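You operate a simulated robot arm through the tools that you are given. There is no shell and no other tool. Be economical: measure what you need, move in short steps, check, and stop when the job is done.

You run a simulated robot arm. Do the job below in one go: nothing can be reset, and whatever is moved stays where it is left.

## Task
Tip the short cup's paint into the dish and stir it to an even orange.
Fine: the cup goes back to its spot, the stick into the grey tray; leave the tall cup. Set down upright: short cup.

It is judged by the outcome, as a careful person would: the job done as asked, and still so three seconds after it is handed in. It fails if anything else is knocked over, pushed out of place, dropped, spilled or broken.

## Robot
A 6-joint arm with a four-finger gripper, fixed in place. Base frame: the origin is at the foot of the arm, x ahead of it, y to its left, z up; the work surface is at about z = 770. Lengths are in mm, angles in rad, forces in N, time in s.
With the tool pointing down near the work surface it reaches from about 280 to 700 mm from the base axis. Its first joint turns from -2.897 to 2.897 rad. Payload 3.43 kg.
Tool frame: the origin (TCP) lies between the finger pads and is the grasp point; the fingertips stand 30 mm ahead of it; z points along the fingers, y is the line along which they close. Largest opening 120 mm; the body of the gripper starts 85 mm behind the TCP.
Orientation is that of the tool frame in the base frame, as [roll, pitch, yaw] about the fixed x, y, z axes, in that order (R = Rz(yaw) Ry(pitch) Rx(roll)). With the fingers straight down and closing along the base's y, the tool's x points along the base's -x, its y along +y and its z along -z.

## Interface
- The arm moves only by the tool apply_moves. Its arguments are lists of equal length, an entry for each row: "dp": the shift along the tool's x, y, z in mm, a list of three; "angular": the turn, a rotation vector about the tool's x, y, z in rad, a list of three. In form: {"dp": [[x, y, z], ...], "angular": [[wx, wy, wz], ...]}. A call has 1 to 20 rows; each row shifts and turns the commanded pose from where the row before left it, along the tool's axes as they then stand. "jaw" is the closure in counts, from 0 (fully open) to 255 (shut), set as the call begins (left out, the last holds). A row lasts 0.2 s, in which the tool goes at most 50 mm and 0.15 rad; a call with a longer step from one row to the next is refused whole, and so is a gripper value outside its range. Where a pose cannot be reached the arm comes as near as it can. A force on the tool above 40 N (or 10 N above the force at the start of the call, whichever is more), or a blocked arm, ends the call early, and 0.2 s more pass. The fingers move at their own pace and stop on an object; they squeeze with about 40 N. The grip force told is the motor's: it shows also when the fingers shut on nothing. Time passes only in rows, and 0.2 s behind the last, so rows that do not move let the fingers close. It gives the time, the measured TCP pose, the force on the tool (base axes), the opening and the grip force at its end, in the units of the frame above (readings bear some noise), with the torque about the TCP (base axes, N m) and any sound that the robot's microphone picked up.
- Cameras (640 x 400 px; columns grow to the right, rows downward): "scene" is fixed at [48.5, 650.4, 1400.9]; the picture's right is [-0.81, -0.58, 0.00], its down [-0.38, 0.53, -0.76] and it looks along [0.44, -0.61, -0.65] (base axes); focal length 320 px, centre (320, 200). "wrist" rides on the gripper at [71, -17, -120] in the tool frame; the picture's right is [0.23, 0.97, 0.00], its down [-0.81, 0.19, -0.55] and it looks along [-0.54, 0.13, 0.83] (tool axes); focal length 275 px, centre (320, 200). There is no depth. A picture from a camera that has moved, and an enlarged one, comes with that camera's place and axes in the base frame and with its lens.
- capture(camera): a new picture of that camera. The clock stands still meanwhile.
- raise_lower(by): slides the trunk up (or, below 0, down) by that many mm; the arm rides with it, the base frame stays. It gives what a move gives, with no picture.
- enlarge(camera, box): a new picture of the part [left, top, right, bottom] of that camera's present view, enlarged. The clock stands still meanwhile.
- finish_job(): hands the job in; it is judged then, once.

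Go step by step. Nothing tells you positions but the pictures and the camera data: compare them with the known pose of the tool, close in by small moves and look again before you grip or let go. The budget is 120 turns and 64 pictures, counting those below and the enlarged ones. Unless the task says otherwise, let go and move clear before handing in, and close with one line.

The tools are called after "Request:" as a command line: name --argument value ..., lists and objects as JSON in quotes. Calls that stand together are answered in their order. apply_moves: Moves the arm, as the interface text tells. Its arguments: {"type":"object","properties":{"dp":{"type":"array","items":{"type":"array","items":{"type":"number"}}},"angular":{"type":"array","items":{"type":"array","items":{"type":"number"}}},"jaw":{"type":"number"}},"required":["dp","angular"]} The other tools are called the same way: raise_lower (by) slides the trunk up or down; capture (camera) takes a picture; enlarge (camera, box) takes an enlarged picture of a part of a camera's view; finish_job () hands the job in.

At the start:

```text
t: 0.0
eef_pos: [429.6, 283.0, 1117.5]
tcp_rot: [3.141, 0.0, -3.141]
ft_force: [-0.3, -0.4, 0.0]
torque: [-0.01, 0.0, -0.02]
opening: 120.0
finger_force: 0.1
trunk travel left (down, up): [-100.0, 340.0]
```

scene: 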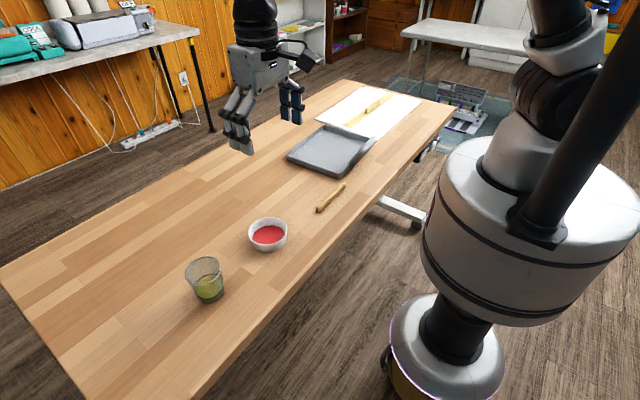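
wrist: 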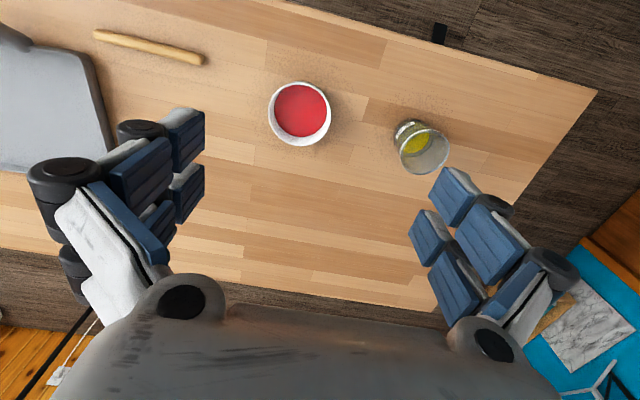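

I see a dish of red paint, one cup with yellow paint, a stick and a grey tray, but so far no second cup. I'll look closer before moving.

Request:
enlarge --camera "scene" --box '[160, 160, 380, 320]'

Request:
enlarge --camera "scene" --box '[270, 70, 470, 200]'

Request:
enlarge --camera "wrist" --box '[240, 60, 480, 210]'

```text
2.50 times, centred on (270, 240) of scene
camera zoom: at [48.5, 650.4, 1400.9], right [-0.81, -0.58, 0.0], down [-0.38, 0.53, -0.76], along [0.44, -0.61, -0.65], focal length 800 px, centre (445, 100)
```

zoom: 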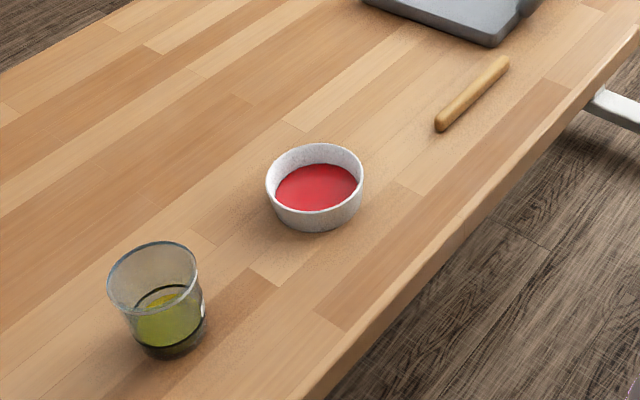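

```text
3.08 times, centred on (370, 135) of scene
camera zoom: at [48.5, 650.4, 1400.9], right [-0.81, -0.58, 0.0], down [-0.38, 0.53, -0.76], along [0.44, -0.61, -0.65], focal length 985 px, centre (166, 400)
```

zoom: 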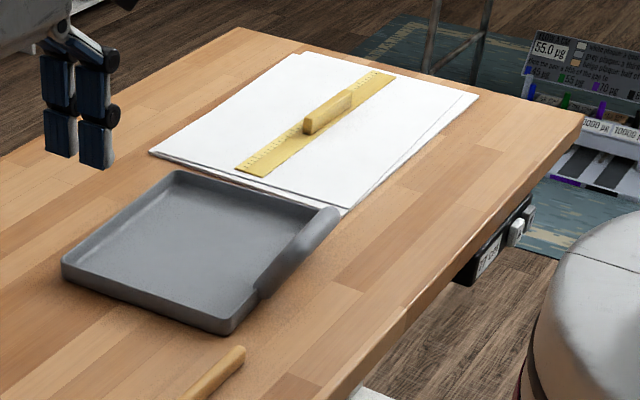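

```text
2.67 times, centred on (360, 135) of wrist
camera zoom: at [358.1, 266.1, 1239.0], right [-0.23, 0.97, 0.0], down [0.81, 0.19, 0.55], along [0.54, 0.13, -0.83], focal length 734 px, centre (213, 373)
```

zoom: 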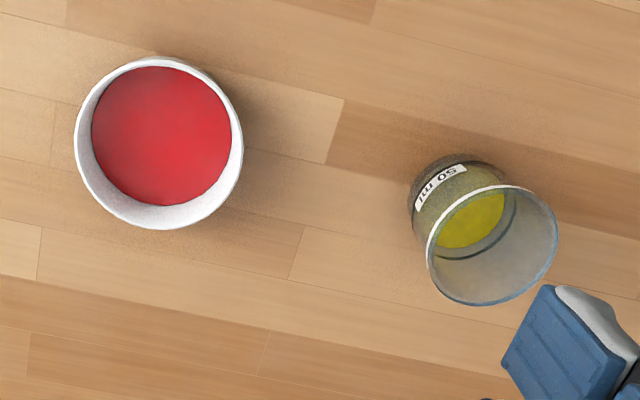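

The visible cup is about 80 mm tall and 76 mm wide at roughly (487, 463). The dish is at (487, 268), the stick lies along y at x≈451, and the tray centre is near (595, -190). I plan a side grip with the camera on top, so I'll turn the wrist first, up high.

Request:
apply_moves --dp '[[0, 0, 0], [0, 0, 0], [0, 0, 0], [0, 0, 0], [0, 0, 0], [0, 0, 0], [0, 0, 0], [0, 0, 0], [0, 0, 0], [0, 0, 0], [0, 0, 0], [0, 0, 0], [0, 0, 0], [0, 0, 0], [0, 0, 0], [0, 0, 0], [0, 0, 0], [0, 0, 0], [0, 0, 0], [0, 0, 0]]' --angular '[[0, 0, -0.1497], [0, 0, -0.1497], [0, 0, -0.1497], [0, 0, -0.1497], [0, 0, -0.1497], [0, 0, -0.1497], [0, 0, -0.1497], [0, 0, -0.1497], [0, 0, -0.1497], [0, 0, -0.1497], [0, 0, -0.1497], [0, 0, -0.1497], [0, 0, -0.1497], [0, 0, -0.1497], [0, 0, -0.1497], [0, 0, -0.1497], [0, 0, -0.1497], [0, 0, -0.1497], [0, 0, -0.1497], [0, 0, -0.1497]]'

```text
t: 4.2
eef_pos: [429.1, 283.4, 1117.6]
tcp_rot: [3.141, 0.0, -0.144]
ft_force: [0.4, 0.9, 0.0]
torque: [0.03, 0.04, 0.01]
opening: 119.8
finger_force: 0.0
trunk travel left (down, up): [-100.0, 340.0]
```

The wrist turned freely. I'll finish the turn and look with the wrist camera, which should now face out over the rest of the table.

Request:
apply_moves --dp '[[0, 0, 0], [0, 0, 0], [0, 0, 0], [0, 0, 0], [0, 0, 0]]' --angular '[[0, 0, -0.149], [0, 0, -0.149], [0, 0, -0.149], [0, 0, -0.149], [0, 0, -0.149]]'

Request:
capture --camera "wrist"

Request:
capture --camera "scene"

```text
t: 5.4
eef_pos: [407.6, 307.0, 1115.6]
tcp_rot: [3.114, -0.003, 0.578]
ft_force: [-1.3, 0.9, -0.6]
torque: [-0.03, -0.06, 0.01]
opening: 119.9
finger_force: 0.0
out of reach, approached as far as the arm can: row 5
trunk travel left (down, up): [-100.0, 340.0]
```

```text
58 pictures are left
camera wrist: at [456.7, 362.8, 1236.9], right [0.72, -0.69, 0.03], down [-0.58, -0.59, 0.55], along [-0.37, -0.42, -0.83], focal length 275 px, centre (320, 200)
```

wrist: 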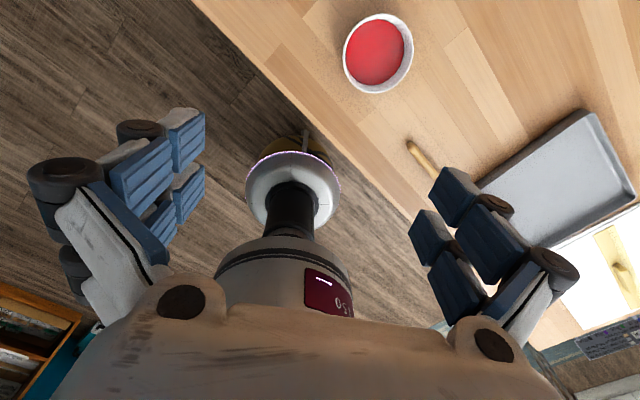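

```text
57 pictures are left
```

scene: 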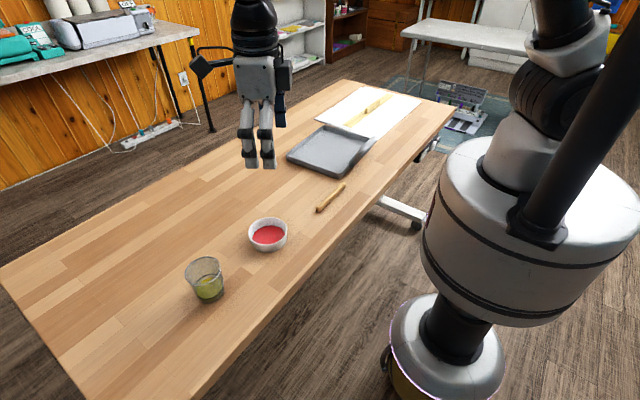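

The flip sits right at a joint limit, so I'll go back to the natural wrist turn. From there I'll use a side grip tilted about 35° below horizontal, which keeps the camera clear of the table.

Request:
apply_moves --dp '[[0, 0, 0], [0, 0, 0], [0, 0, 0], [0, 0, 0], [0, 0, 0], [0, 0, 0], [0, 0, 0], [0, 0, 0], [0, 0, 0], [0, 0, 0], [0, 0, 0], [0, 0, 0], [0, 0, 0], [0, 0, 0], [0, 0, 0], [0, 0, 0], [0, 0, 0], [0, 0, 0], [0, 0, 0], [0, 0, 0]]' --angular '[[0, 0, 0.1495], [0, 0, 0.1495], [0, 0, 0.1495], [0, 0, 0.1495], [0, 0, 0.1495], [0, 0, 0.1495], [0, 0, 0.1495], [0, 0, 0.1495], [0, 0, 0.1495], [0, 0, 0.1495], [0, 0, 0.1495], [0, 0, 0.1495], [0, 0, 0.1495], [0, 0, 0.1495], [0, 0, 0.1495], [0, 0, 0.1495], [0, 0, 0.1495], [0, 0, 0.1495], [0, 0, 0.1495], [0, 0, 0.1495]]'

```text
t: 9.6
eef_pos: [410.3, 306.3, 1116.9]
tcp_rot: [3.141, 0.0, -2.394]
ft_force: [0.1, 0.1, 0.7]
torque: [0.01, -0.01, 0.0]
opening: 120.1
finger_force: 0.1
trunk travel left (down, up): [-100.0, 340.0]
```

Request:
apply_moves --dp '[[0, 0, 0], [0, 0, 0], [0, 0, 0], [0, 0, 0], [0, 0, 0], [0, 0, 0], [0, 0, 0], [0, 0, 0]]' --angular '[[0, 0, 0.1476], [0, -0.1371, 0], [0, -0.1371, 0], [0, -0.1371, 0], [0, -0.1371, 0], [0, -0.1371, 0], [0, -0.1371, 0], [0, -0.1371, 0]]'

Request:
capture --camera "wrist"

```text
t: 11.4
eef_pos: [411.8, 303.9, 1115.3]
tcp_rot: [-3.138, 0.959, -2.538]
ft_force: [0.0, -1.2, -0.5]
torque: [-0.01, 0.03, 0.03]
opening: 120.1
finger_force: 0.1
out of reach, approached as far as the arm can: row 6, 7
trunk travel left (down, up): [-100.0, 340.0]
```

```text
56 pictures are left
camera wrist: at [306.2, 211.0, 1127.2], right [-0.66, 0.73, -0.19], down [-0.1, 0.17, 0.98], along [0.75, 0.67, -0.04], focal length 275 px, centre (320, 200)
```

wrist: 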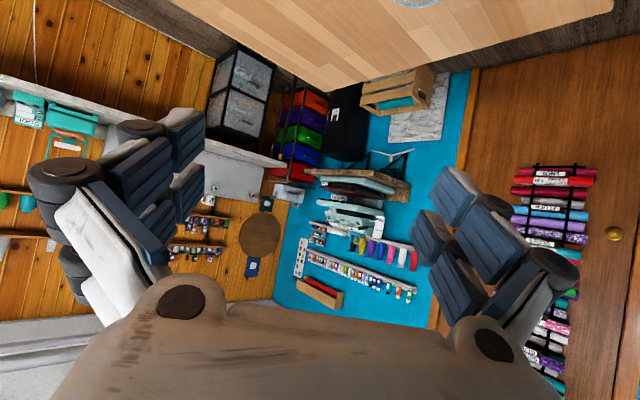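

Request:
apply_moves --dp '[[20, 17.9, 25.4], [20, 17.9, 25.4], [20, 17.9, 25.4], [20, 17.9, 25.4], [20, 17.9, 25.4]]' --angular '[[0, 0, 0], [0, 0, 0], [0, 0, 0], [0, 0, 0], [0, 0, 0]]'

Request:
capture --camera "wrist"

Request:
capture --camera "scene"

```text
t: 12.6
eef_pos: [401.6, 406.5, 961.5]
tcp_rot: [-3.14, 0.963, -2.539]
ft_force: [0.4, 0.4, 0.6]
torque: [-0.02, -0.02, -0.01]
opening: 119.7
finger_force: 0.2
trunk travel left (down, up): [-100.0, 340.0]
```

```text
55 pictures are left
camera wrist: at [295.4, 312.5, 972.9], right [-0.66, 0.73, -0.19], down [-0.1, 0.16, 0.98], along [0.75, 0.67, -0.04], focal length 275 px, centre (320, 200)
```

wrist: 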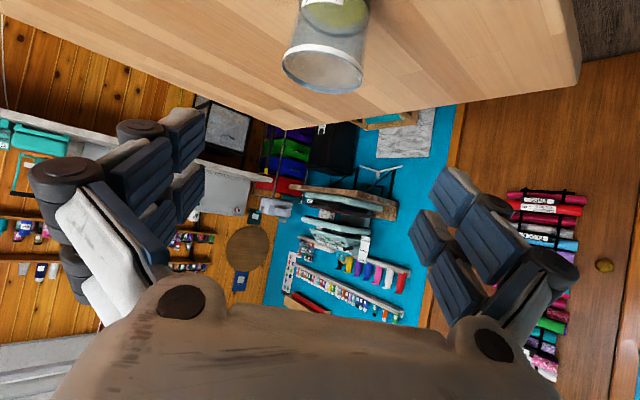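

```text
54 pictures are left
```

scene: 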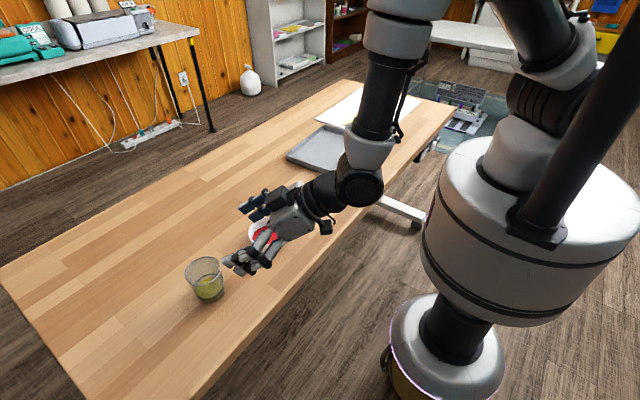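

The whole table is now in view and there is only one cup, the small 50 ml one, about 75 mm tall at (487, 461). No tall cup is present, so I'll move to the pre-grasp along the tool axis.

Request:
apply_moves --dp '[[31.7, -1.8, 24], [31.7, -1.8, 24], [0, 0, 0]]' --angular '[[0, 0, 0], [0, 0, 0], [0, 0, 0]]'

Request:
capture --camera "wrist"

Request:
enlarge --camera "scene" --box '[140, 170, 360, 320]'

```text
t: 13.4
eef_pos: [404.7, 404.0, 881.9]
tcp_rot: [3.14, 0.96, -2.541]
ft_force: [0.2, -0.1, 0.0]
torque: [0.0, -0.02, -0.02]
opening: 120.0
finger_force: 0.1
trunk travel left (down, up): [-100.0, 340.0]
```

```text
53 pictures are left
camera wrist: at [300.2, 310.9, 892.9], right [-0.66, 0.73, -0.19], down [-0.1, 0.16, 0.98], along [0.75, 0.67, -0.04], focal length 275 px, centre (320, 200)
```

wrist: 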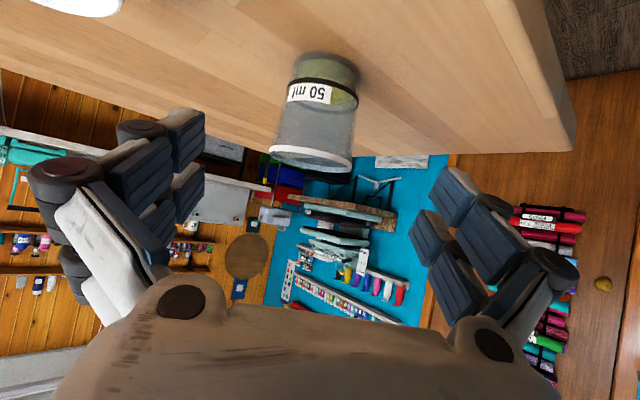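

```text
2.67 times, centred on (250, 245) of scene
camera zoom: at [48.5, 650.4, 1400.9], right [-0.81, -0.58, 0.0], down [-0.38, 0.53, -0.76], along [0.44, -0.61, -0.65], focal length 854 px, centre (507, 80)
```

zoom: 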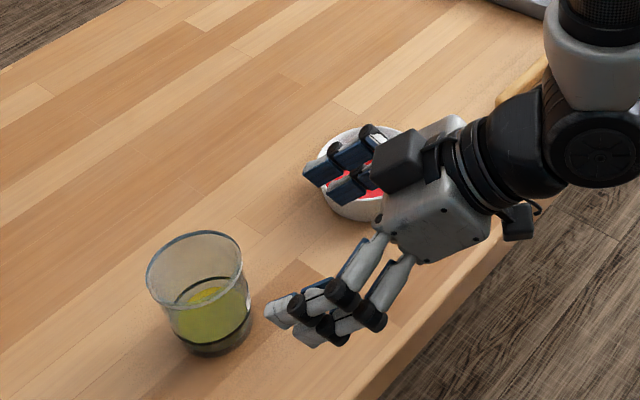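

Request:
apply_moves --dp '[[0, 0, 24.3], [0, 0, 24.3], [0, 0, 24.3], [0, 0, 24.3], [0, 0, 24.1], [0, 0, 0]]' --angular '[[0, 0, 0], [0, 0, 0], [0, 0, 0], [0, 0, 0], [0, 0, 0], [0, 0, 0]]'

Request:
capture --camera "wrist"

Request:
enlarge --camera "scene" --box '[140, 170, 360, 320]'

```text
t: 14.8
eef_pos: [484.1, 458.7, 811.3]
tcp_rot: [-3.141, 0.959, -2.54]
ft_force: [-0.1, 0.0, -0.7]
torque: [0.03, -0.01, 0.04]
opening: 120.0
finger_force: 0.1
trunk travel left (down, up): [-100.0, 340.0]
```

```text
51 pictures are left
camera wrist: at [379.4, 365.5, 822.6], right [-0.66, 0.73, -0.19], down [-0.1, 0.17, 0.98], along [0.75, 0.67, -0.04], focal length 275 px, centre (320, 200)
```

wrist: 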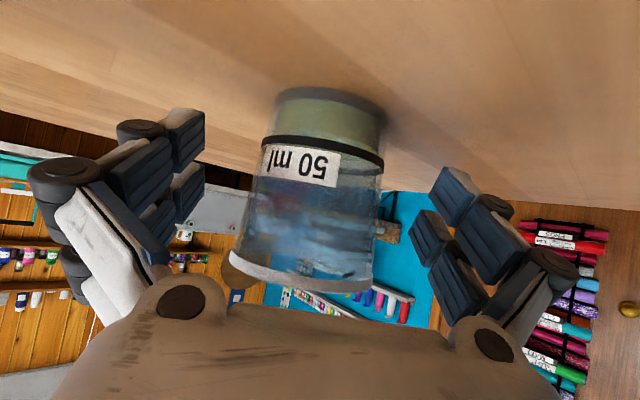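

```text
2.67 times, centred on (250, 245) of scene
camera zoom: at [48.5, 650.4, 1400.9], right [-0.81, -0.58, 0.0], down [-0.38, 0.53, -0.76], along [0.44, -0.61, -0.65], focal length 854 px, centre (507, 80)
```

zoom: 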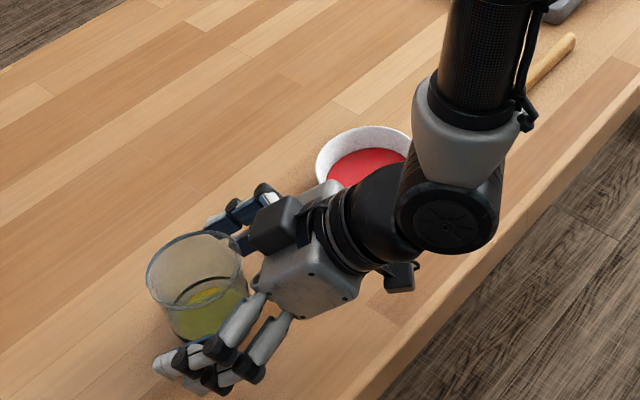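

Request:
apply_moves --dp '[[0, 0, 0], [0, 0, 0], [0, 0, 0], [0, 0, 0], [0, 0, 0]]' --angular '[[0, 0, 0], [0, 0, 0], [0, 0, 0], [0, 0, 0], [0, 0, 0]]' --jaw 140

```text
t: 16.0
eef_pos: [484.0, 458.1, 811.0]
tcp_rot: [-3.141, 0.96, -2.542]
ft_force: [-0.1, -1.0, 0.9]
torque: [-0.08, -0.06, -0.02]
opening: 68.1
finger_force: 37.3
trunk travel left (down, up): [-100.0, 340.0]
```

Request:
apply_moves --dp '[[-8.2, 0, -5.7], [-8.2, 0, -5.7], [-8.2, 0, -5.7], [0, 0, 0]]' --angular '[[0, 0, 0], [0, 0, 0], [0, 0, 0], [0, 0, 0]]'

Request:
capture --camera "wrist"

Request:
capture --camera "scene"

```text
t: 17.0
eef_pos: [484.5, 458.3, 840.7]
tcp_rot: [-3.141, 0.959, -2.542]
ft_force: [0.0, 0.4, -0.8]
torque: [-0.03, -0.01, -0.03]
opening: 67.9
finger_force: 40.5
trunk travel left (down, up): [-100.0, 340.0]
```

```text
49 pictures are left
camera wrist: at [380.0, 365.4, 853.4], right [-0.66, 0.73, -0.19], down [-0.1, 0.17, 0.98], along [0.75, 0.67, -0.04], focal length 275 px, centre (320, 200)
```

wrist: 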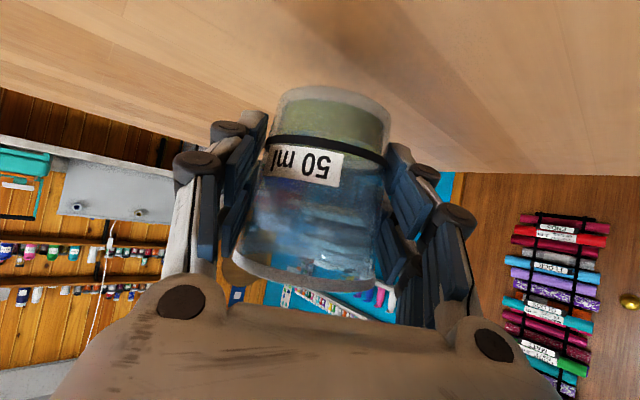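

```text
48 pictures are left
```

scene: 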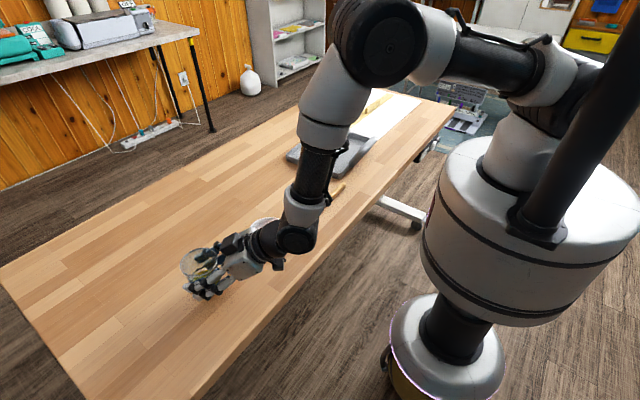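

Request:
apply_moves --dp '[[-13.1, 0, -9.2], [-13.1, 0, -9.2], [-13.1, 0, -9.2], [-13.1, 0, -9.2], [7.8, -13.8, -11.1], [7.8, -13.8, -11.1], [7.8, -13.8, -11.1], [7.8, -13.8, -11.1], [7.8, -13.8, -11.1], [7.8, -13.8, -11.1], [7.8, -13.8, -11.1], [7.8, -13.8, -11.1], [0, 0, 0], [0, 0, 0]]' --angular '[[0, 0, 0], [0, 0, 0], [0, 0, 0], [0, 0, 0], [0, 0, 0], [0, 0, 0], [0, 0, 0], [0, 0, 0], [0, 0, 0], [0, 0, 0], [0, 0, 0], [0, 0, 0], [0, 0, 0], [0, 0, 0]]'

Request:
capture --camera "wrist"

Request:
enlarge --camera "scene" --box '[160, 160, 380, 320]'

```text
t: 20.0
eef_pos: [456.9, 304.7, 906.1]
tcp_rot: [-3.141, 0.96, -2.539]
ft_force: [0.1, -1.1, -1.2]
torque: [-0.01, -0.03, 0.03]
opening: 67.6
finger_force: 39.5
trunk travel left (down, up): [-100.0, 340.0]
```

```text
47 pictures are left
camera wrist: at [353.0, 212.3, 917.5], right [-0.66, 0.73, -0.19], down [-0.1, 0.17, 0.98], along [0.75, 0.67, -0.04], focal length 275 px, centre (320, 200)
```

wrist: 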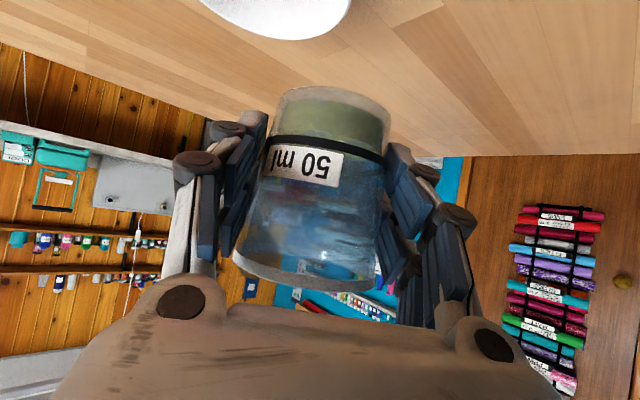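

```text
2.50 times, centred on (270, 240) of scene
camera zoom: at [48.5, 650.4, 1400.9], right [-0.81, -0.58, 0.0], down [-0.38, 0.53, -0.76], along [0.44, -0.61, -0.65], focal length 800 px, centre (445, 100)
```

zoom: 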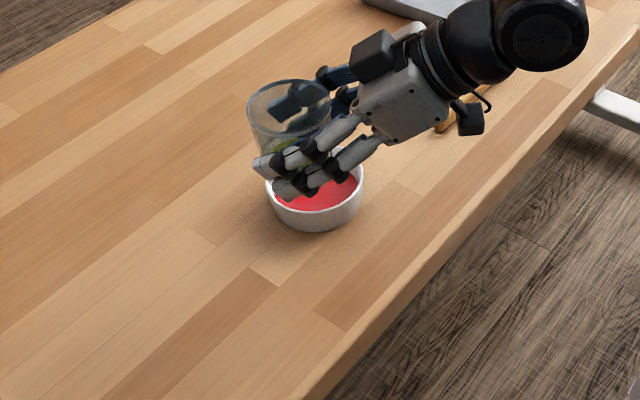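

Request:
apply_moves --dp '[[0, 0, 0], [0, 0, 0], [0, 0, 0], [0, 0, 0], [0, 0, 0], [0, 0, 0], [0, 0, 0]]' --angular '[[-0.0752, 0, 0.1073], [-0.0752, 0, 0.1073], [-0.0752, 0, 0.1073], [-0.0752, 0, 0.1073], [-0.0752, 0, 0.1073], [-0.0752, 0, 0.1073], [0, 0, 0]]'

Request:
enlarge --camera "scene" --box '[160, 160, 380, 320]'

```text
t: 21.6
eef_pos: [459.9, 306.5, 906.3]
tcp_rot: [2.089, 0.616, 2.951]
ft_force: [0.3, -0.3, -1.7]
torque: [0.02, 0.01, 0.04]
opening: 67.4
finger_force: 40.0
trunk travel left (down, up): [-100.0, 340.0]
```

```text
2.50 times, centred on (270, 240) of scene
camera zoom: at [48.5, 650.4, 1400.9], right [-0.81, -0.58, 0.0], down [-0.38, 0.53, -0.76], along [0.44, -0.61, -0.65], focal length 800 px, centre (445, 100)
```

zoom: 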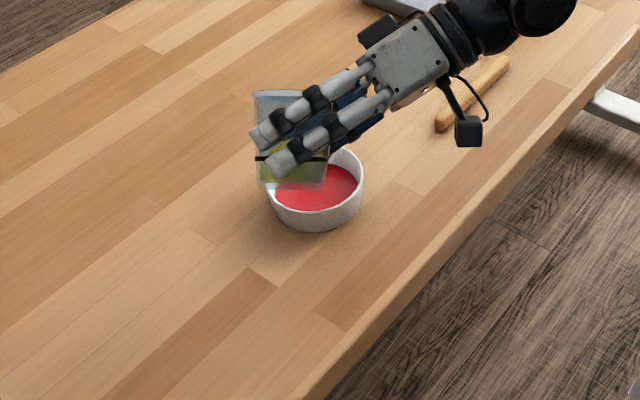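

Request:
apply_moves --dp '[[11.6, -14.1, 8.1], [0, 0, 0], [0, 0, 0], [0, 0, 0], [0, 0, 0], [0, 0, 0]]' --angular '[[0, 0, 0], [-0.05, 0, 0.0715], [-0.05, 0, 0.0715], [-0.05, 0, 0.0715], [-0.05, 0, 0.0715], [0, 0, 0]]'

Request:
enlarge --camera "scene" --box '[200, 180, 340, 280]'

Request:
capture --camera "wrist"

```text
t: 23.0
eef_pos: [458.9, 307.3, 887.7]
tcp_rot: [1.831, 0.351, 2.831]
ft_force: [0.4, 0.3, -0.9]
torque: [0.0, -0.01, -0.01]
opening: 67.6
finger_force: 40.5
trunk travel left (down, up): [-100.0, 340.0]
```

```text
4.00 times, centred on (270, 230) of scene
camera zoom: at [48.5, 650.4, 1400.9], right [-0.81, -0.58, 0.0], down [-0.38, 0.53, -0.76], along [0.44, -0.61, -0.65], focal length 1280 px, centre (520, 80)
```

zoom: 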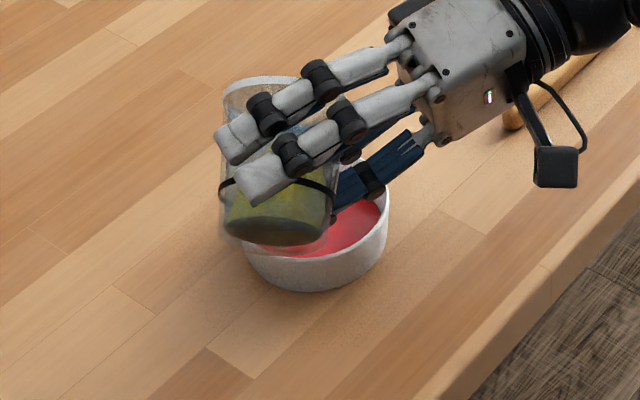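

```text
43 pictures are left
camera wrist: at [354.1, 214.0, 876.8], right [-0.44, 0.4, 0.8], down [0.47, -0.66, 0.59], along [0.77, 0.63, 0.1], focal length 275 px, centre (320, 200)
```

wrist: 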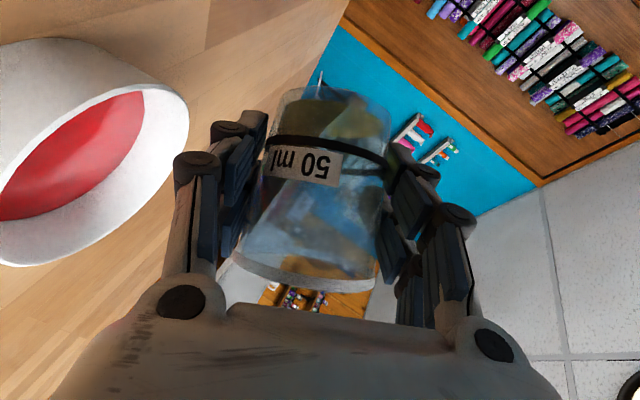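

Request:
apply_moves --dp '[[0, 0, 0], [0, 0, 0], [0, 0, 0], [0, 0, 0]]' --angular '[[-0.05, 0, 0.0715], [-0.05, 0, 0.0715], [0, 0, 0], [0, 0, 0]]'

Request:
enlarge --camera "scene" --box '[200, 180, 340, 280]'

Request:
capture --camera "wrist"

```text
t: 24.0
eef_pos: [460.1, 305.2, 886.5]
tcp_rot: [1.722, 0.214, 2.8]
ft_force: [0.5, -0.1, -0.8]
torque: [-0.02, 0.01, 0.02]
opening: 67.9
finger_force: 40.2
trunk travel left (down, up): [-100.0, 340.0]
```

```text
4.00 times, centred on (270, 230) of scene
camera zoom: at [48.5, 650.4, 1400.9], right [-0.81, -0.58, 0.0], down [-0.38, 0.53, -0.76], along [0.44, -0.61, -0.65], focal length 1280 px, centre (520, 80)
```

zoom: 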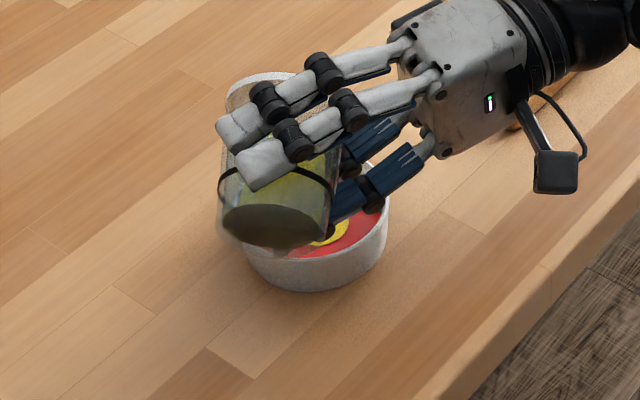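

```text
41 pictures are left
camera wrist: at [352.8, 215.8, 874.2], right [-0.35, 0.28, 0.89], down [0.52, -0.73, 0.44], along [0.78, 0.62, 0.11], focal length 275 px, centre (320, 200)
```

wrist: 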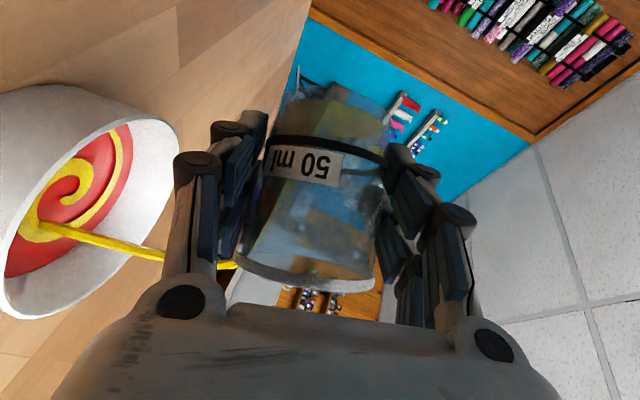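

Paint is streaming into the dish. I'll keep tipping slowly and follow the lip sideways to hold the stream in the middle.

Request:
apply_moves --dp '[[-2, 0, -1.4], [0, 0, 0], [-2, 0, -1.4], [0, 0, 0], [-2.5, 0, -1.7], [0, 0, 0]]' --angular '[[-0.05, 0, 0.0715], [0, 0, 0], [-0.05, 0, 0.0715], [0, 0, 0], [-0.05, 0, 0.0715], [0, 0, 0]]'

Request:
capture --camera "wrist"

```text
t: 25.4
eef_pos: [464.1, 299.2, 887.3]
tcp_rot: [1.571, -0.003, 2.782]
ft_force: [-0.3, -0.6, -1.1]
torque: [0.01, 0.01, 0.01]
opening: 67.5
finger_force: 40.0
trunk travel left (down, up): [-100.0, 340.0]
```

```text
40 pictures are left
camera wrist: at [354.9, 212.7, 871.6], right [-0.21, 0.08, 0.97], down [0.57, -0.8, 0.19], along [0.8, 0.59, 0.13], focal length 275 px, centre (320, 200)
```

wrist: 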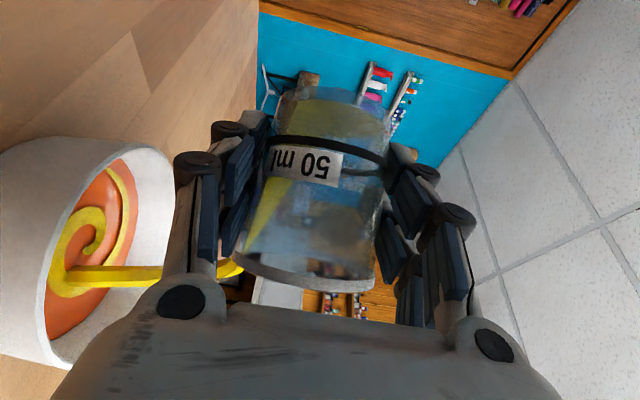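

Request:
apply_moves --dp '[[-2.4, 2, -1.7], [0, 0, 0], [-2.4, 2, -1.7], [0, 0, 0], [-2.4, 2, -1.7], [0, 0, 0], [-2.4, 2, -1.7], [0, 0, 0], [0, 0, 0], [0, 0, 0]]' --angular '[[-0.05, 0, 0.0715], [0, 0, 0], [-0.05, 0, 0.0715], [0, 0, 0], [-0.05, 0, 0.0715], [0, 0, 0], [-0.05, 0, 0.0715], [0, 0, 0], [0, 0, 0], [0, 0, 0]]'

Request:
capture --camera "wrist"

Request:
enlarge --camera "scene" --box '[200, 180, 340, 280]'

```text
t: 27.6
eef_pos: [470.7, 288.5, 894.2]
tcp_rot: [1.365, -0.287, 2.811]
ft_force: [-0.2, 1.2, -0.6]
torque: [-0.02, 0.03, -0.03]
opening: 67.2
finger_force: 40.3
trunk travel left (down, up): [-100.0, 340.0]
```

```text
39 pictures are left
camera wrist: at [358.6, 207.1, 875.2], right [-0.02, -0.2, 0.98], down [0.57, -0.81, -0.16], along [0.82, 0.55, 0.13], focal length 275 px, centre (320, 200)
```

wrist: 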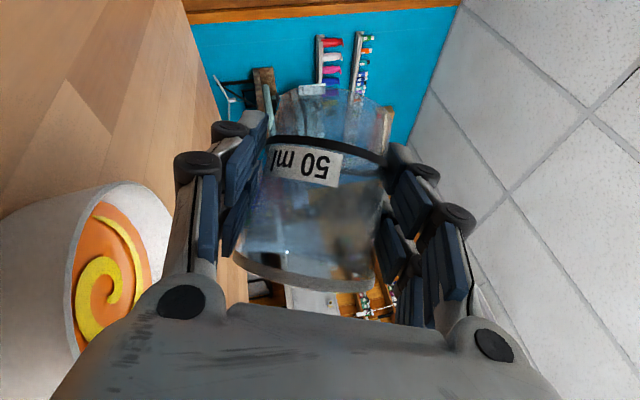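

```text
4.00 times, centred on (270, 230) of scene
camera zoom: at [48.5, 650.4, 1400.9], right [-0.81, -0.58, 0.0], down [-0.38, 0.53, -0.76], along [0.44, -0.61, -0.65], focal length 1280 px, centre (520, 80)
```

zoom: 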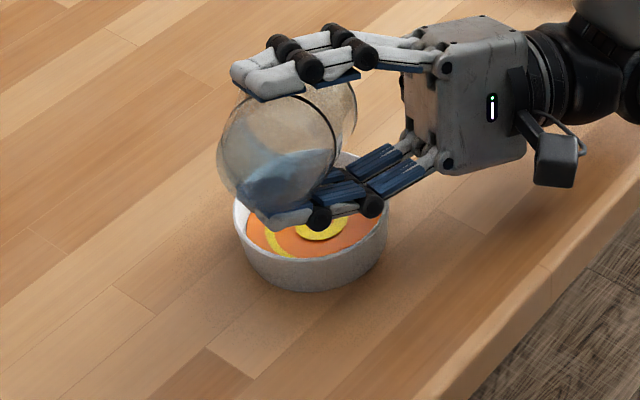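

The cup is drained and there is no spill. I'll wait briefly, then turn it upright again.

Request:
apply_moves --dp '[[0, 0, 0], [0, 0, 0], [0, 0, 0], [0, 0, 0], [0, 0, 0], [0, 0, 0], [0, 0, 0], [0, 0, 0], [0, 0, 0], [0, 0, 0], [0, 0, 0], [0, 0, 0], [0, 0, 0], [0, 0, 0], [0, 0, 0], [0, 0, 0], [0, 0, 0], [0, 0, 0]]' --angular '[[0, 0, 0], [0, 0, 0], [0, 0, 0], [0.0787, 0, -0.1123], [0.0787, 0, -0.1123], [0.0787, 0, -0.1123], [0.0787, 0, -0.1123], [0.0787, 0, -0.1123], [0.0787, 0, -0.1123], [0.0787, 0, -0.1123], [0.0787, 0, -0.1123], [0.0787, 0, -0.1123], [0.0787, 0, -0.1123], [0.0787, 0, -0.1123], [0.0787, 0, -0.1123], [0.0787, 0, -0.1123], [0.0787, 0, -0.1123], [0, 0, 0]]'

Request:
enlarge --camera "scene" --box '[160, 160, 380, 320]'

Request:
capture --camera "wrist"

```text
t: 31.4
eef_pos: [471.0, 289.9, 893.5]
tcp_rot: [3.141, 0.956, -2.542]
ft_force: [0.2, -0.3, -0.3]
torque: [0.0, -0.03, -0.04]
opening: 67.5
finger_force: 40.6
trunk travel left (down, up): [-100.0, 340.0]
```

```text
2.50 times, centred on (270, 240) of scene
camera zoom: at [48.5, 650.4, 1400.9], right [-0.81, -0.58, 0.0], down [-0.38, 0.53, -0.76], along [0.44, -0.61, -0.65], focal length 800 px, centre (445, 100)
```

zoom: 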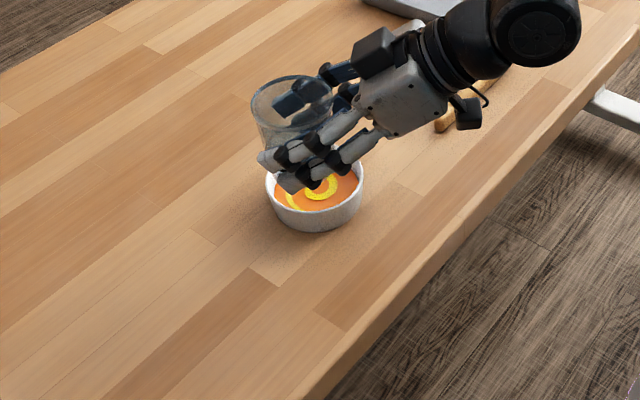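

```text
36 pictures are left
camera wrist: at [365.5, 196.6, 905.8], right [-0.66, 0.73, -0.19], down [-0.1, 0.17, 0.98], along [0.75, 0.67, -0.04], focal length 275 px, centre (320, 200)
```

wrist: 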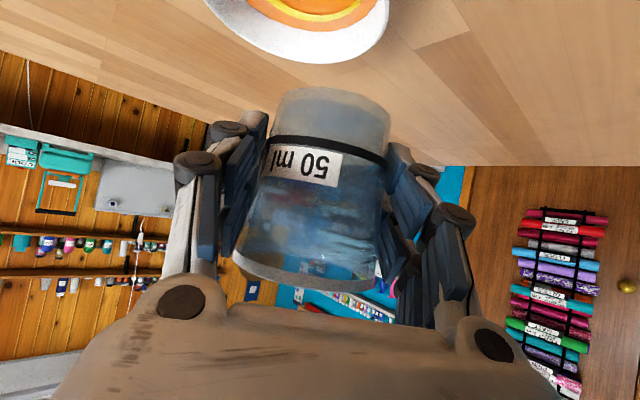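

Request:
apply_moves --dp '[[-6.95, 21.9, 16.75], [-6.95, 21.9, 16.75], [-6.95, 21.9, 16.75], [-6.95, 21.9, 16.75], [-6.95, 21.9, 16.75], [-6.95, 21.9, 16.75], [8.19, 0, 5.74], [8.19, 0, 5.74], [8.19, 0, 5.74], [8.19, 0, 5.74], [8.19, 0, 5.74], [0, 0, 0]]' --angular '[[0, 0, 0], [0, 0, 0], [0, 0, 0], [0, 0, 0], [0, 0, 0], [0, 0, 0], [0, 0, 0], [0, 0, 0], [0, 0, 0], [0, 0, 0], [0, 0, 0], [0, 0, 0]]'

```text
t: 34.0
eef_pos: [483.9, 458.0, 819.5]
tcp_rot: [3.139, 0.958, -2.543]
ft_force: [0.1, -0.2, 0.0]
torque: [0.01, 0.02, -0.03]
opening: 67.2
finger_force: 40.0
trunk travel left (down, up): [-100.0, 340.0]
```

Request:
apply_moves --dp '[[3.3, 0, 2.3], [1.6, 0, 1.15], [1.2, 0, 0.85], [0.5, 0, 0.35], [0, 0, 0]]' --angular '[[0, 0, 0], [0, 0, 0], [0, 0, 0], [0, 0, 0], [0, 0, 0]]'

Request:
enlarge --camera "scene" --box '[160, 220, 270, 300]'

```text
t: 35.2
eef_pos: [483.6, 458.7, 812.5]
tcp_rot: [3.138, 0.956, -2.543]
ft_force: [0.5, -0.7, 0.1]
torque: [0.03, 0.0, -0.03]
opening: 67.2
finger_force: 39.7
trunk travel left (down, up): [-100.0, 340.0]
```

```text
5.00 times, centred on (215, 260) of scene
camera zoom: at [48.5, 650.4, 1400.9], right [-0.81, -0.58, 0.0], down [-0.38, 0.53, -0.76], along [0.44, -0.61, -0.65], focal length 1600 px, centre (845, -100)
```

zoom: 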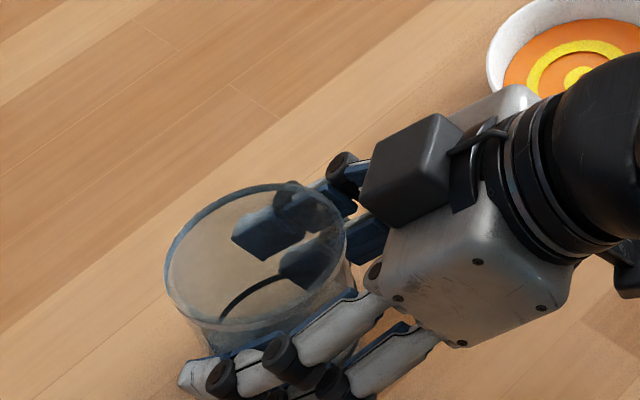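

Request:
apply_moves --dp '[[0.5, 0, 0.35], [0.4, 0, 0.29], [0.4, 0, 0.29], [0, 0, 0]]' --angular '[[0, 0, 0], [0, 0, 0], [0, 0, 0], [0, 0, 0]]'

```text
t: 36.2
eef_pos: [484.1, 458.6, 811.1]
tcp_rot: [3.137, 0.96, -2.543]
ft_force: [0.4, 1.6, 4.8]
torque: [-0.07, -0.08, 0.01]
opening: 67.2
finger_force: 40.2
trunk travel left (down, up): [-100.0, 340.0]
```

The cup is touching the table, so I'll open the fingers.

Request:
apply_moves --dp '[[0, 0, 0], [0, 0, 0], [0, 0, 0], [0, 0, 0], [0, 0, 0]]' --angular '[[0, 0, 0], [0, 0, 0], [0, 0, 0], [0, 0, 0], [0, 0, 0]]' --jaw 0

Request:
capture --camera "wrist"

```text
t: 37.4
eef_pos: [485.5, 459.5, 810.6]
tcp_rot: [3.138, 0.957, -2.543]
ft_force: [0.5, 0.0, -0.4]
torque: [0.01, -0.02, 0.0]
opening: 119.9
finger_force: 0.0
trunk travel left (down, up): [-100.0, 340.0]
```

```text
34 pictures are left
camera wrist: at [379.0, 365.4, 822.6], right [-0.66, 0.73, -0.19], down [-0.1, 0.17, 0.98], along [0.75, 0.66, -0.04], focal length 275 px, centre (320, 200)
```

wrist: 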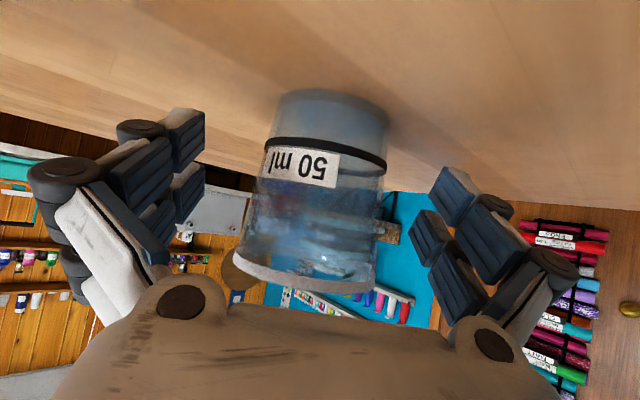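

The cup stands upright on its spot. I'll back out and turn the tool to point down.

Request:
apply_moves --dp '[[0, 0, -25], [0, 0, -25], [0, 0, -25], [0, 0, -25], [0, 0, -25], [-20, 0, -14], [-20, 0, -14], [-20, 0, -14], [-20, 0, -14], [0, 0, 0], [0, 0, 0], [0, 0, 0], [0, 0, 0], [0, 0, 0], [0, 0, 0], [0, 0, 0], [0, 0, 0]]' --angular '[[0, 0, 0], [0, 0, 0], [0, 0, 0], [0, 0, 0], [0, 0, 0], [0, 0, 0], [0, 0, 0], [0, 0, 0], [0, 0, 0], [0, 0.137, 0], [0, 0.137, 0], [0, 0.137, 0], [0, 0.137, 0], [0, 0.137, 0], [0, 0.137, 0], [0, 0.137, 0], [0, 0, 0]]'

```text
t: 41.0
eef_pos: [404.7, 386.5, 973.7]
tcp_rot: [-3.059, 0.217, -2.564]
ft_force: [0.4, -0.6, 0.3]
torque: [-0.01, 0.01, -0.02]
opening: 120.1
finger_force: 0.0
out of reach, approached as far as the arm can: row 13, 14, 16
trunk travel left (down, up): [-100.0, 340.0]
```

Request:
apply_moves --dp '[[0, 0, 0], [0, 0, 0]]' --angular '[[0, 0, 0], [0, 0, 0]]'

Request:
capture --camera "scene"

```text
t: 41.6
eef_pos: [404.2, 386.1, 975.1]
tcp_rot: [-3.059, 0.22, -2.564]
ft_force: [-0.3, 0.0, -0.8]
torque: [-0.02, 0.04, -0.03]
opening: 120.1
finger_force: 0.0
trunk travel left (down, up): [-100.0, 340.0]
```

```text
33 pictures are left
```

scene: 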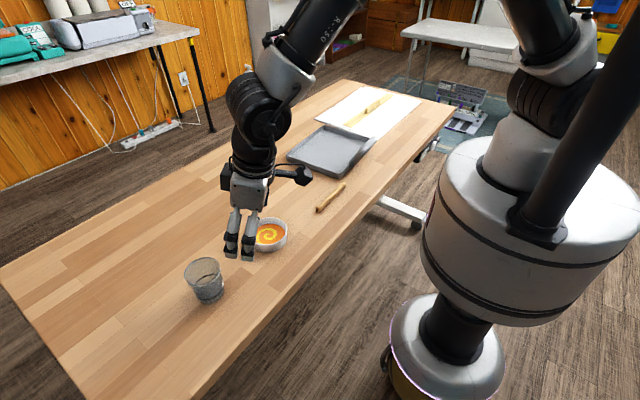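

Request:
apply_moves --dp '[[13.6, -37.2, -7.3], [13.6, -37.2, -7.3], [13.6, -37.2, -7.3], [13.6, -37.2, -7.3], [13.6, -37.2, -7.3], [13.6, -37.2, -7.3], [0, 0, 0]]' --angular '[[0, 0, 0], [0, 0, 0], [0, 0, 0], [0, 0, 0], [0, 0, 0], [0, 0, 0], [0, 0, 0]]'

```text
t: 43.2
eef_pos: [412.9, 166.1, 962.7]
tcp_rot: [-3.048, 0.209, -2.55]
ft_force: [1.3, -0.1, 0.4]
torque: [-0.09, -0.05, -0.04]
opening: 119.8
finger_force: 0.0
out of reach, approached as far as the arm can: row 1, 2, 3, 4, 5, 6
trunk travel left (down, up): [-100.0, 340.0]
```

Request:
apply_moves --dp '[[0, 0, -40], [0, 0, -40], [0, 0, -40], [0, 0, 0]]' --angular '[[0, 0, 0], [0, 0, 0], [0, 0, 0], [0, 0, 0]]'

```text
t: 44.2
eef_pos: [375.3, 142.9, 1038.4]
tcp_rot: [-3.012, 0.217, -2.547]
ft_force: [0.2, 1.0, 0.1]
torque: [-0.01, -0.02, 0.0]
opening: 119.9
finger_force: 0.1
out of reach, approached as far as the arm can: row 1, 2, 3
trunk travel left (down, up): [-100.0, 340.0]
```

Request:
apply_moves --dp '[[0, 0, 0], [0, 0, 0], [0, 0, 0], [0, 0, 0], [0, 0, 0]]' --angular '[[0, 0, -0.14], [0, 0, -0.14], [0, 0, -0.14], [0, 0, -0.14], [0, 0, 0]]'

Request:
capture --camera "scene"

```text
t: 45.4
eef_pos: [319.6, 199.0, 998.9]
tcp_rot: [-2.921, 0.125, -1.994]
ft_force: [0.2, -0.8, 0.3]
torque: [-0.01, 0.01, 0.01]
opening: 119.8
finger_force: 0.1
out of reach, approached as far as the arm can: row 1, 2, 3, 4
trunk travel left (down, up): [-100.0, 340.0]
```

```text
32 pictures are left
```

scene: 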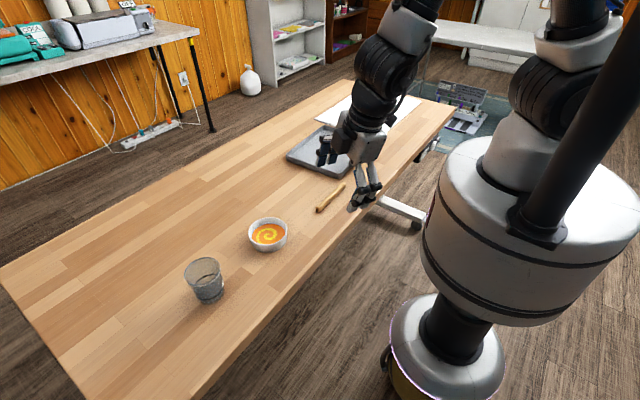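

The wrist is probably in its mirrored branch, with the last joint near its stop. I'll rotate the other way, away from that stop.

Request:
apply_moves --dp '[[0, 0, 0], [0, 0, 0], [0, 0, 0], [0, 0, 0], [0, 0, 0], [0, 0, 0], [0, 0, 0]]' --angular '[[0, 0, 0.143], [0, 0, 0.143], [0, 0, 0.143], [0, 0, 0.143], [0, 0, 0.143], [0, 0, 0.143], [0, 0, 0]]'

```text
t: 47.0
eef_pos: [320.1, 200.7, 1000.4]
tcp_rot: [-3.103, 0.235, -2.862]
ft_force: [-0.2, 0.1, 0.6]
torque: [0.02, 0.0, -0.02]
opening: 119.8
finger_force: 0.1
trunk travel left (down, up): [-100.0, 340.0]
```

Request:
apply_moves --dp '[[0, 0, 0], [0, 0, 0], [0, 0, 0], [0, 0, 0], [0, 0, 0], [0, 0, 0], [0, 0, 0], [0, 0, 0], [0, 0, 0], [0, 0, 0], [0, 0, 0], [0, 0, 0], [0, 0, 0], [0, 0, 0], [0, 0, 0], [0, 0, 0]]' --angular '[[0, 0, 0.1423], [0, 0, 0.1423], [0, 0, 0.1423], [0, 0, 0.1423], [0, 0, 0.1423], [0, 0, 0.1423], [0, 0, 0.1423], [0, 0, 0.1423], [0, 0, 0.1423], [0, 0, 0.1423], [0, 0, 0.1423], [0, 0, 0.1423], [0, 0, 0.1423], [0.117, -0.0135, 0], [0.117, -0.0135, 0], [0, 0, 0]]'

```text
t: 50.4
eef_pos: [312.4, 200.0, 986.7]
tcp_rot: [2.999, 0.001, 1.568]
ft_force: [-0.2, 0.3, -0.3]
torque: [0.01, -0.01, -0.03]
opening: 119.7
finger_force: 0.1
out of reach, approached as far as the arm can: row 14, 15
trunk travel left (down, up): [-100.0, 340.0]
```

Request:
apply_moves --dp '[[-24.4, 27.8, 17.4], [-24.4, 27.8, 17.4], [-24.4, 27.8, 17.4], [-24.4, 27.8, 17.4], [-24.4, 27.8, 17.4], [0, 0, 0]]' --angular '[[0, 0, 0], [0, 0, 0], [0, 0, 0], [0, 0, 0], [0, 0, 0], [0, 0, 0]]'

```text
t: 51.8
eef_pos: [447.5, 80.4, 906.3]
tcp_rot: [2.985, 0.019, 1.567]
ft_force: [0.1, -0.2, -0.3]
torque: [0.01, 0.01, 0.0]
opening: 120.0
finger_force: 0.0
out of reach, approached as far as the arm can: row 3, 4, 5
trunk travel left (down, up): [-100.0, 340.0]
```

Request:
raise_lower --by 150

Request:
apply_moves --dp '[[0, 0, 30], [0, 0, 30], [0, 0, 30], [0, 0, 30], [0, 0, 30], [0, 0, 0], [0, 0, 0]]' --angular '[[0, 0, 0], [0, 0, 0], [0, 0, 0], [0, 0, 0], [0, 0, 0], [0.08, -0.01, 0], [0.07, 0, 0]]'

Request:
capture --camera "scene"

```text
t: 53.5
eef_pos: [447.0, 81.8, 1057.2]
tcp_rot: [2.984, 0.018, 1.566]
ft_force: [0.0, -1.3, 0.5]
torque: [0.0, -0.02, 0.03]
opening: 120.0
finger_force: 0.1
trunk travel left (down, up): [-250.0, 190.0]
```

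```text
t: 55.1
eef_pos: [482.7, 83.0, 907.5]
tcp_rot: [2.975, -0.003, 1.568]
ft_force: [-0.1, 0.1, -1.0]
torque: [0.02, 0.01, 0.0]
opening: 120.1
finger_force: 0.0
out of reach, approached as far as the arm can: row 6, 7
trunk travel left (down, up): [-250.0, 190.0]
```

```text
31 pictures are left
```

scene: 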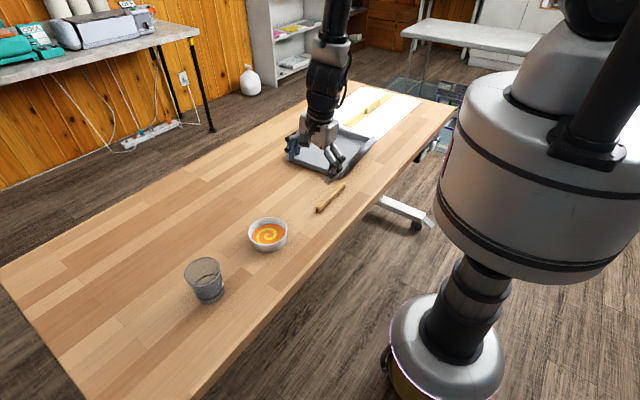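

Request:
apply_moves --dp '[[0, 0, 0], [0, 0, 0], [0, 0, 0], [0, 0, 0], [0, 0, 0], [0, 0, 0]]' --angular '[[0, 0.12, 0], [0, 0.12, 0], [0, 0.11, 0], [0.08, 0, 0], [0.08, 0, 0], [0, 0, 0]]'

```text
t: 56.5
eef_pos: [470.2, 78.0, 908.3]
tcp_rot: [-2.988, -0.322, 1.57]
ft_force: [-0.1, -0.4, 0.4]
torque: [0.0, 0.02, 0.02]
opening: 119.9
finger_force: 0.1
out of reach, approached as far as the arm can: row 1
trunk travel left (down, up): [-250.0, 190.0]
```

Request:
apply_moves --dp '[[0, 0, 0], [0, 0, 0], [0, 0, 0], [0, 0, 0], [0, 0, 0], [0, 0, 0], [0, 0, 0], [0, 0, 0]]' --angular '[[0, -0.128, 0], [0, -0.128, 0], [0, -0.128, 0], [0, -0.128, 0], [0, -0.128, 0], [-0.077, 0, 0], [-0.077, 0, 0], [0, 0, 0]]'

```text
t: 58.4
eef_pos: [470.0, 77.7, 908.0]
tcp_rot: [3.139, 0.314, 1.662]
ft_force: [0.2, -0.1, -0.6]
torque: [-0.02, 0.01, -0.02]
opening: 120.0
finger_force: 0.1
trunk travel left (down, up): [-250.0, 190.0]
```

The wrist is free again. I'll straighten the yaw and look at the stick with the wrist camera.

Request:
apply_moves --dp '[[0, 0, 0], [0, 0, 0]]' --angular '[[0, 0, 0.09], [0, 0, 0]]'

Request:
capture --camera "wrist"

Request:
enlarge --camera "scene" --box '[280, 130, 380, 230]'

```text
t: 59.0
eef_pos: [470.9, 77.9, 908.8]
tcp_rot: [3.11, 0.309, 1.567]
ft_force: [-0.1, -0.5, -0.6]
torque: [-0.02, -0.02, 0.03]
opening: 120.1
finger_force: 0.1
trunk travel left (down, up): [-250.0, 190.0]
```

```text
30 pictures are left
camera wrist: at [450.0, 182.8, 1002.3], right [0.97, 0.23, -0.04], down [0.17, -0.6, 0.78], along [0.15, -0.77, -0.62], focal length 275 px, centre (320, 200)
```

wrist: 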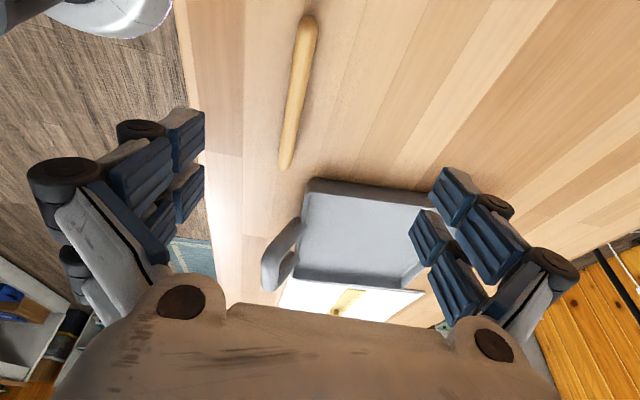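

```text
4.00 times, centred on (330, 180) of scene
camera zoom: at [48.5, 650.4, 1400.9], right [-0.81, -0.58, 0.0], down [-0.38, 0.53, -0.76], along [0.44, -0.61, -0.65], focal length 1280 px, centre (280, 280)
```

zoom: 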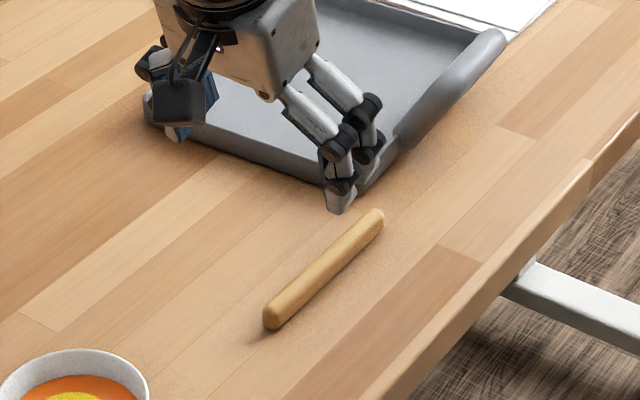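

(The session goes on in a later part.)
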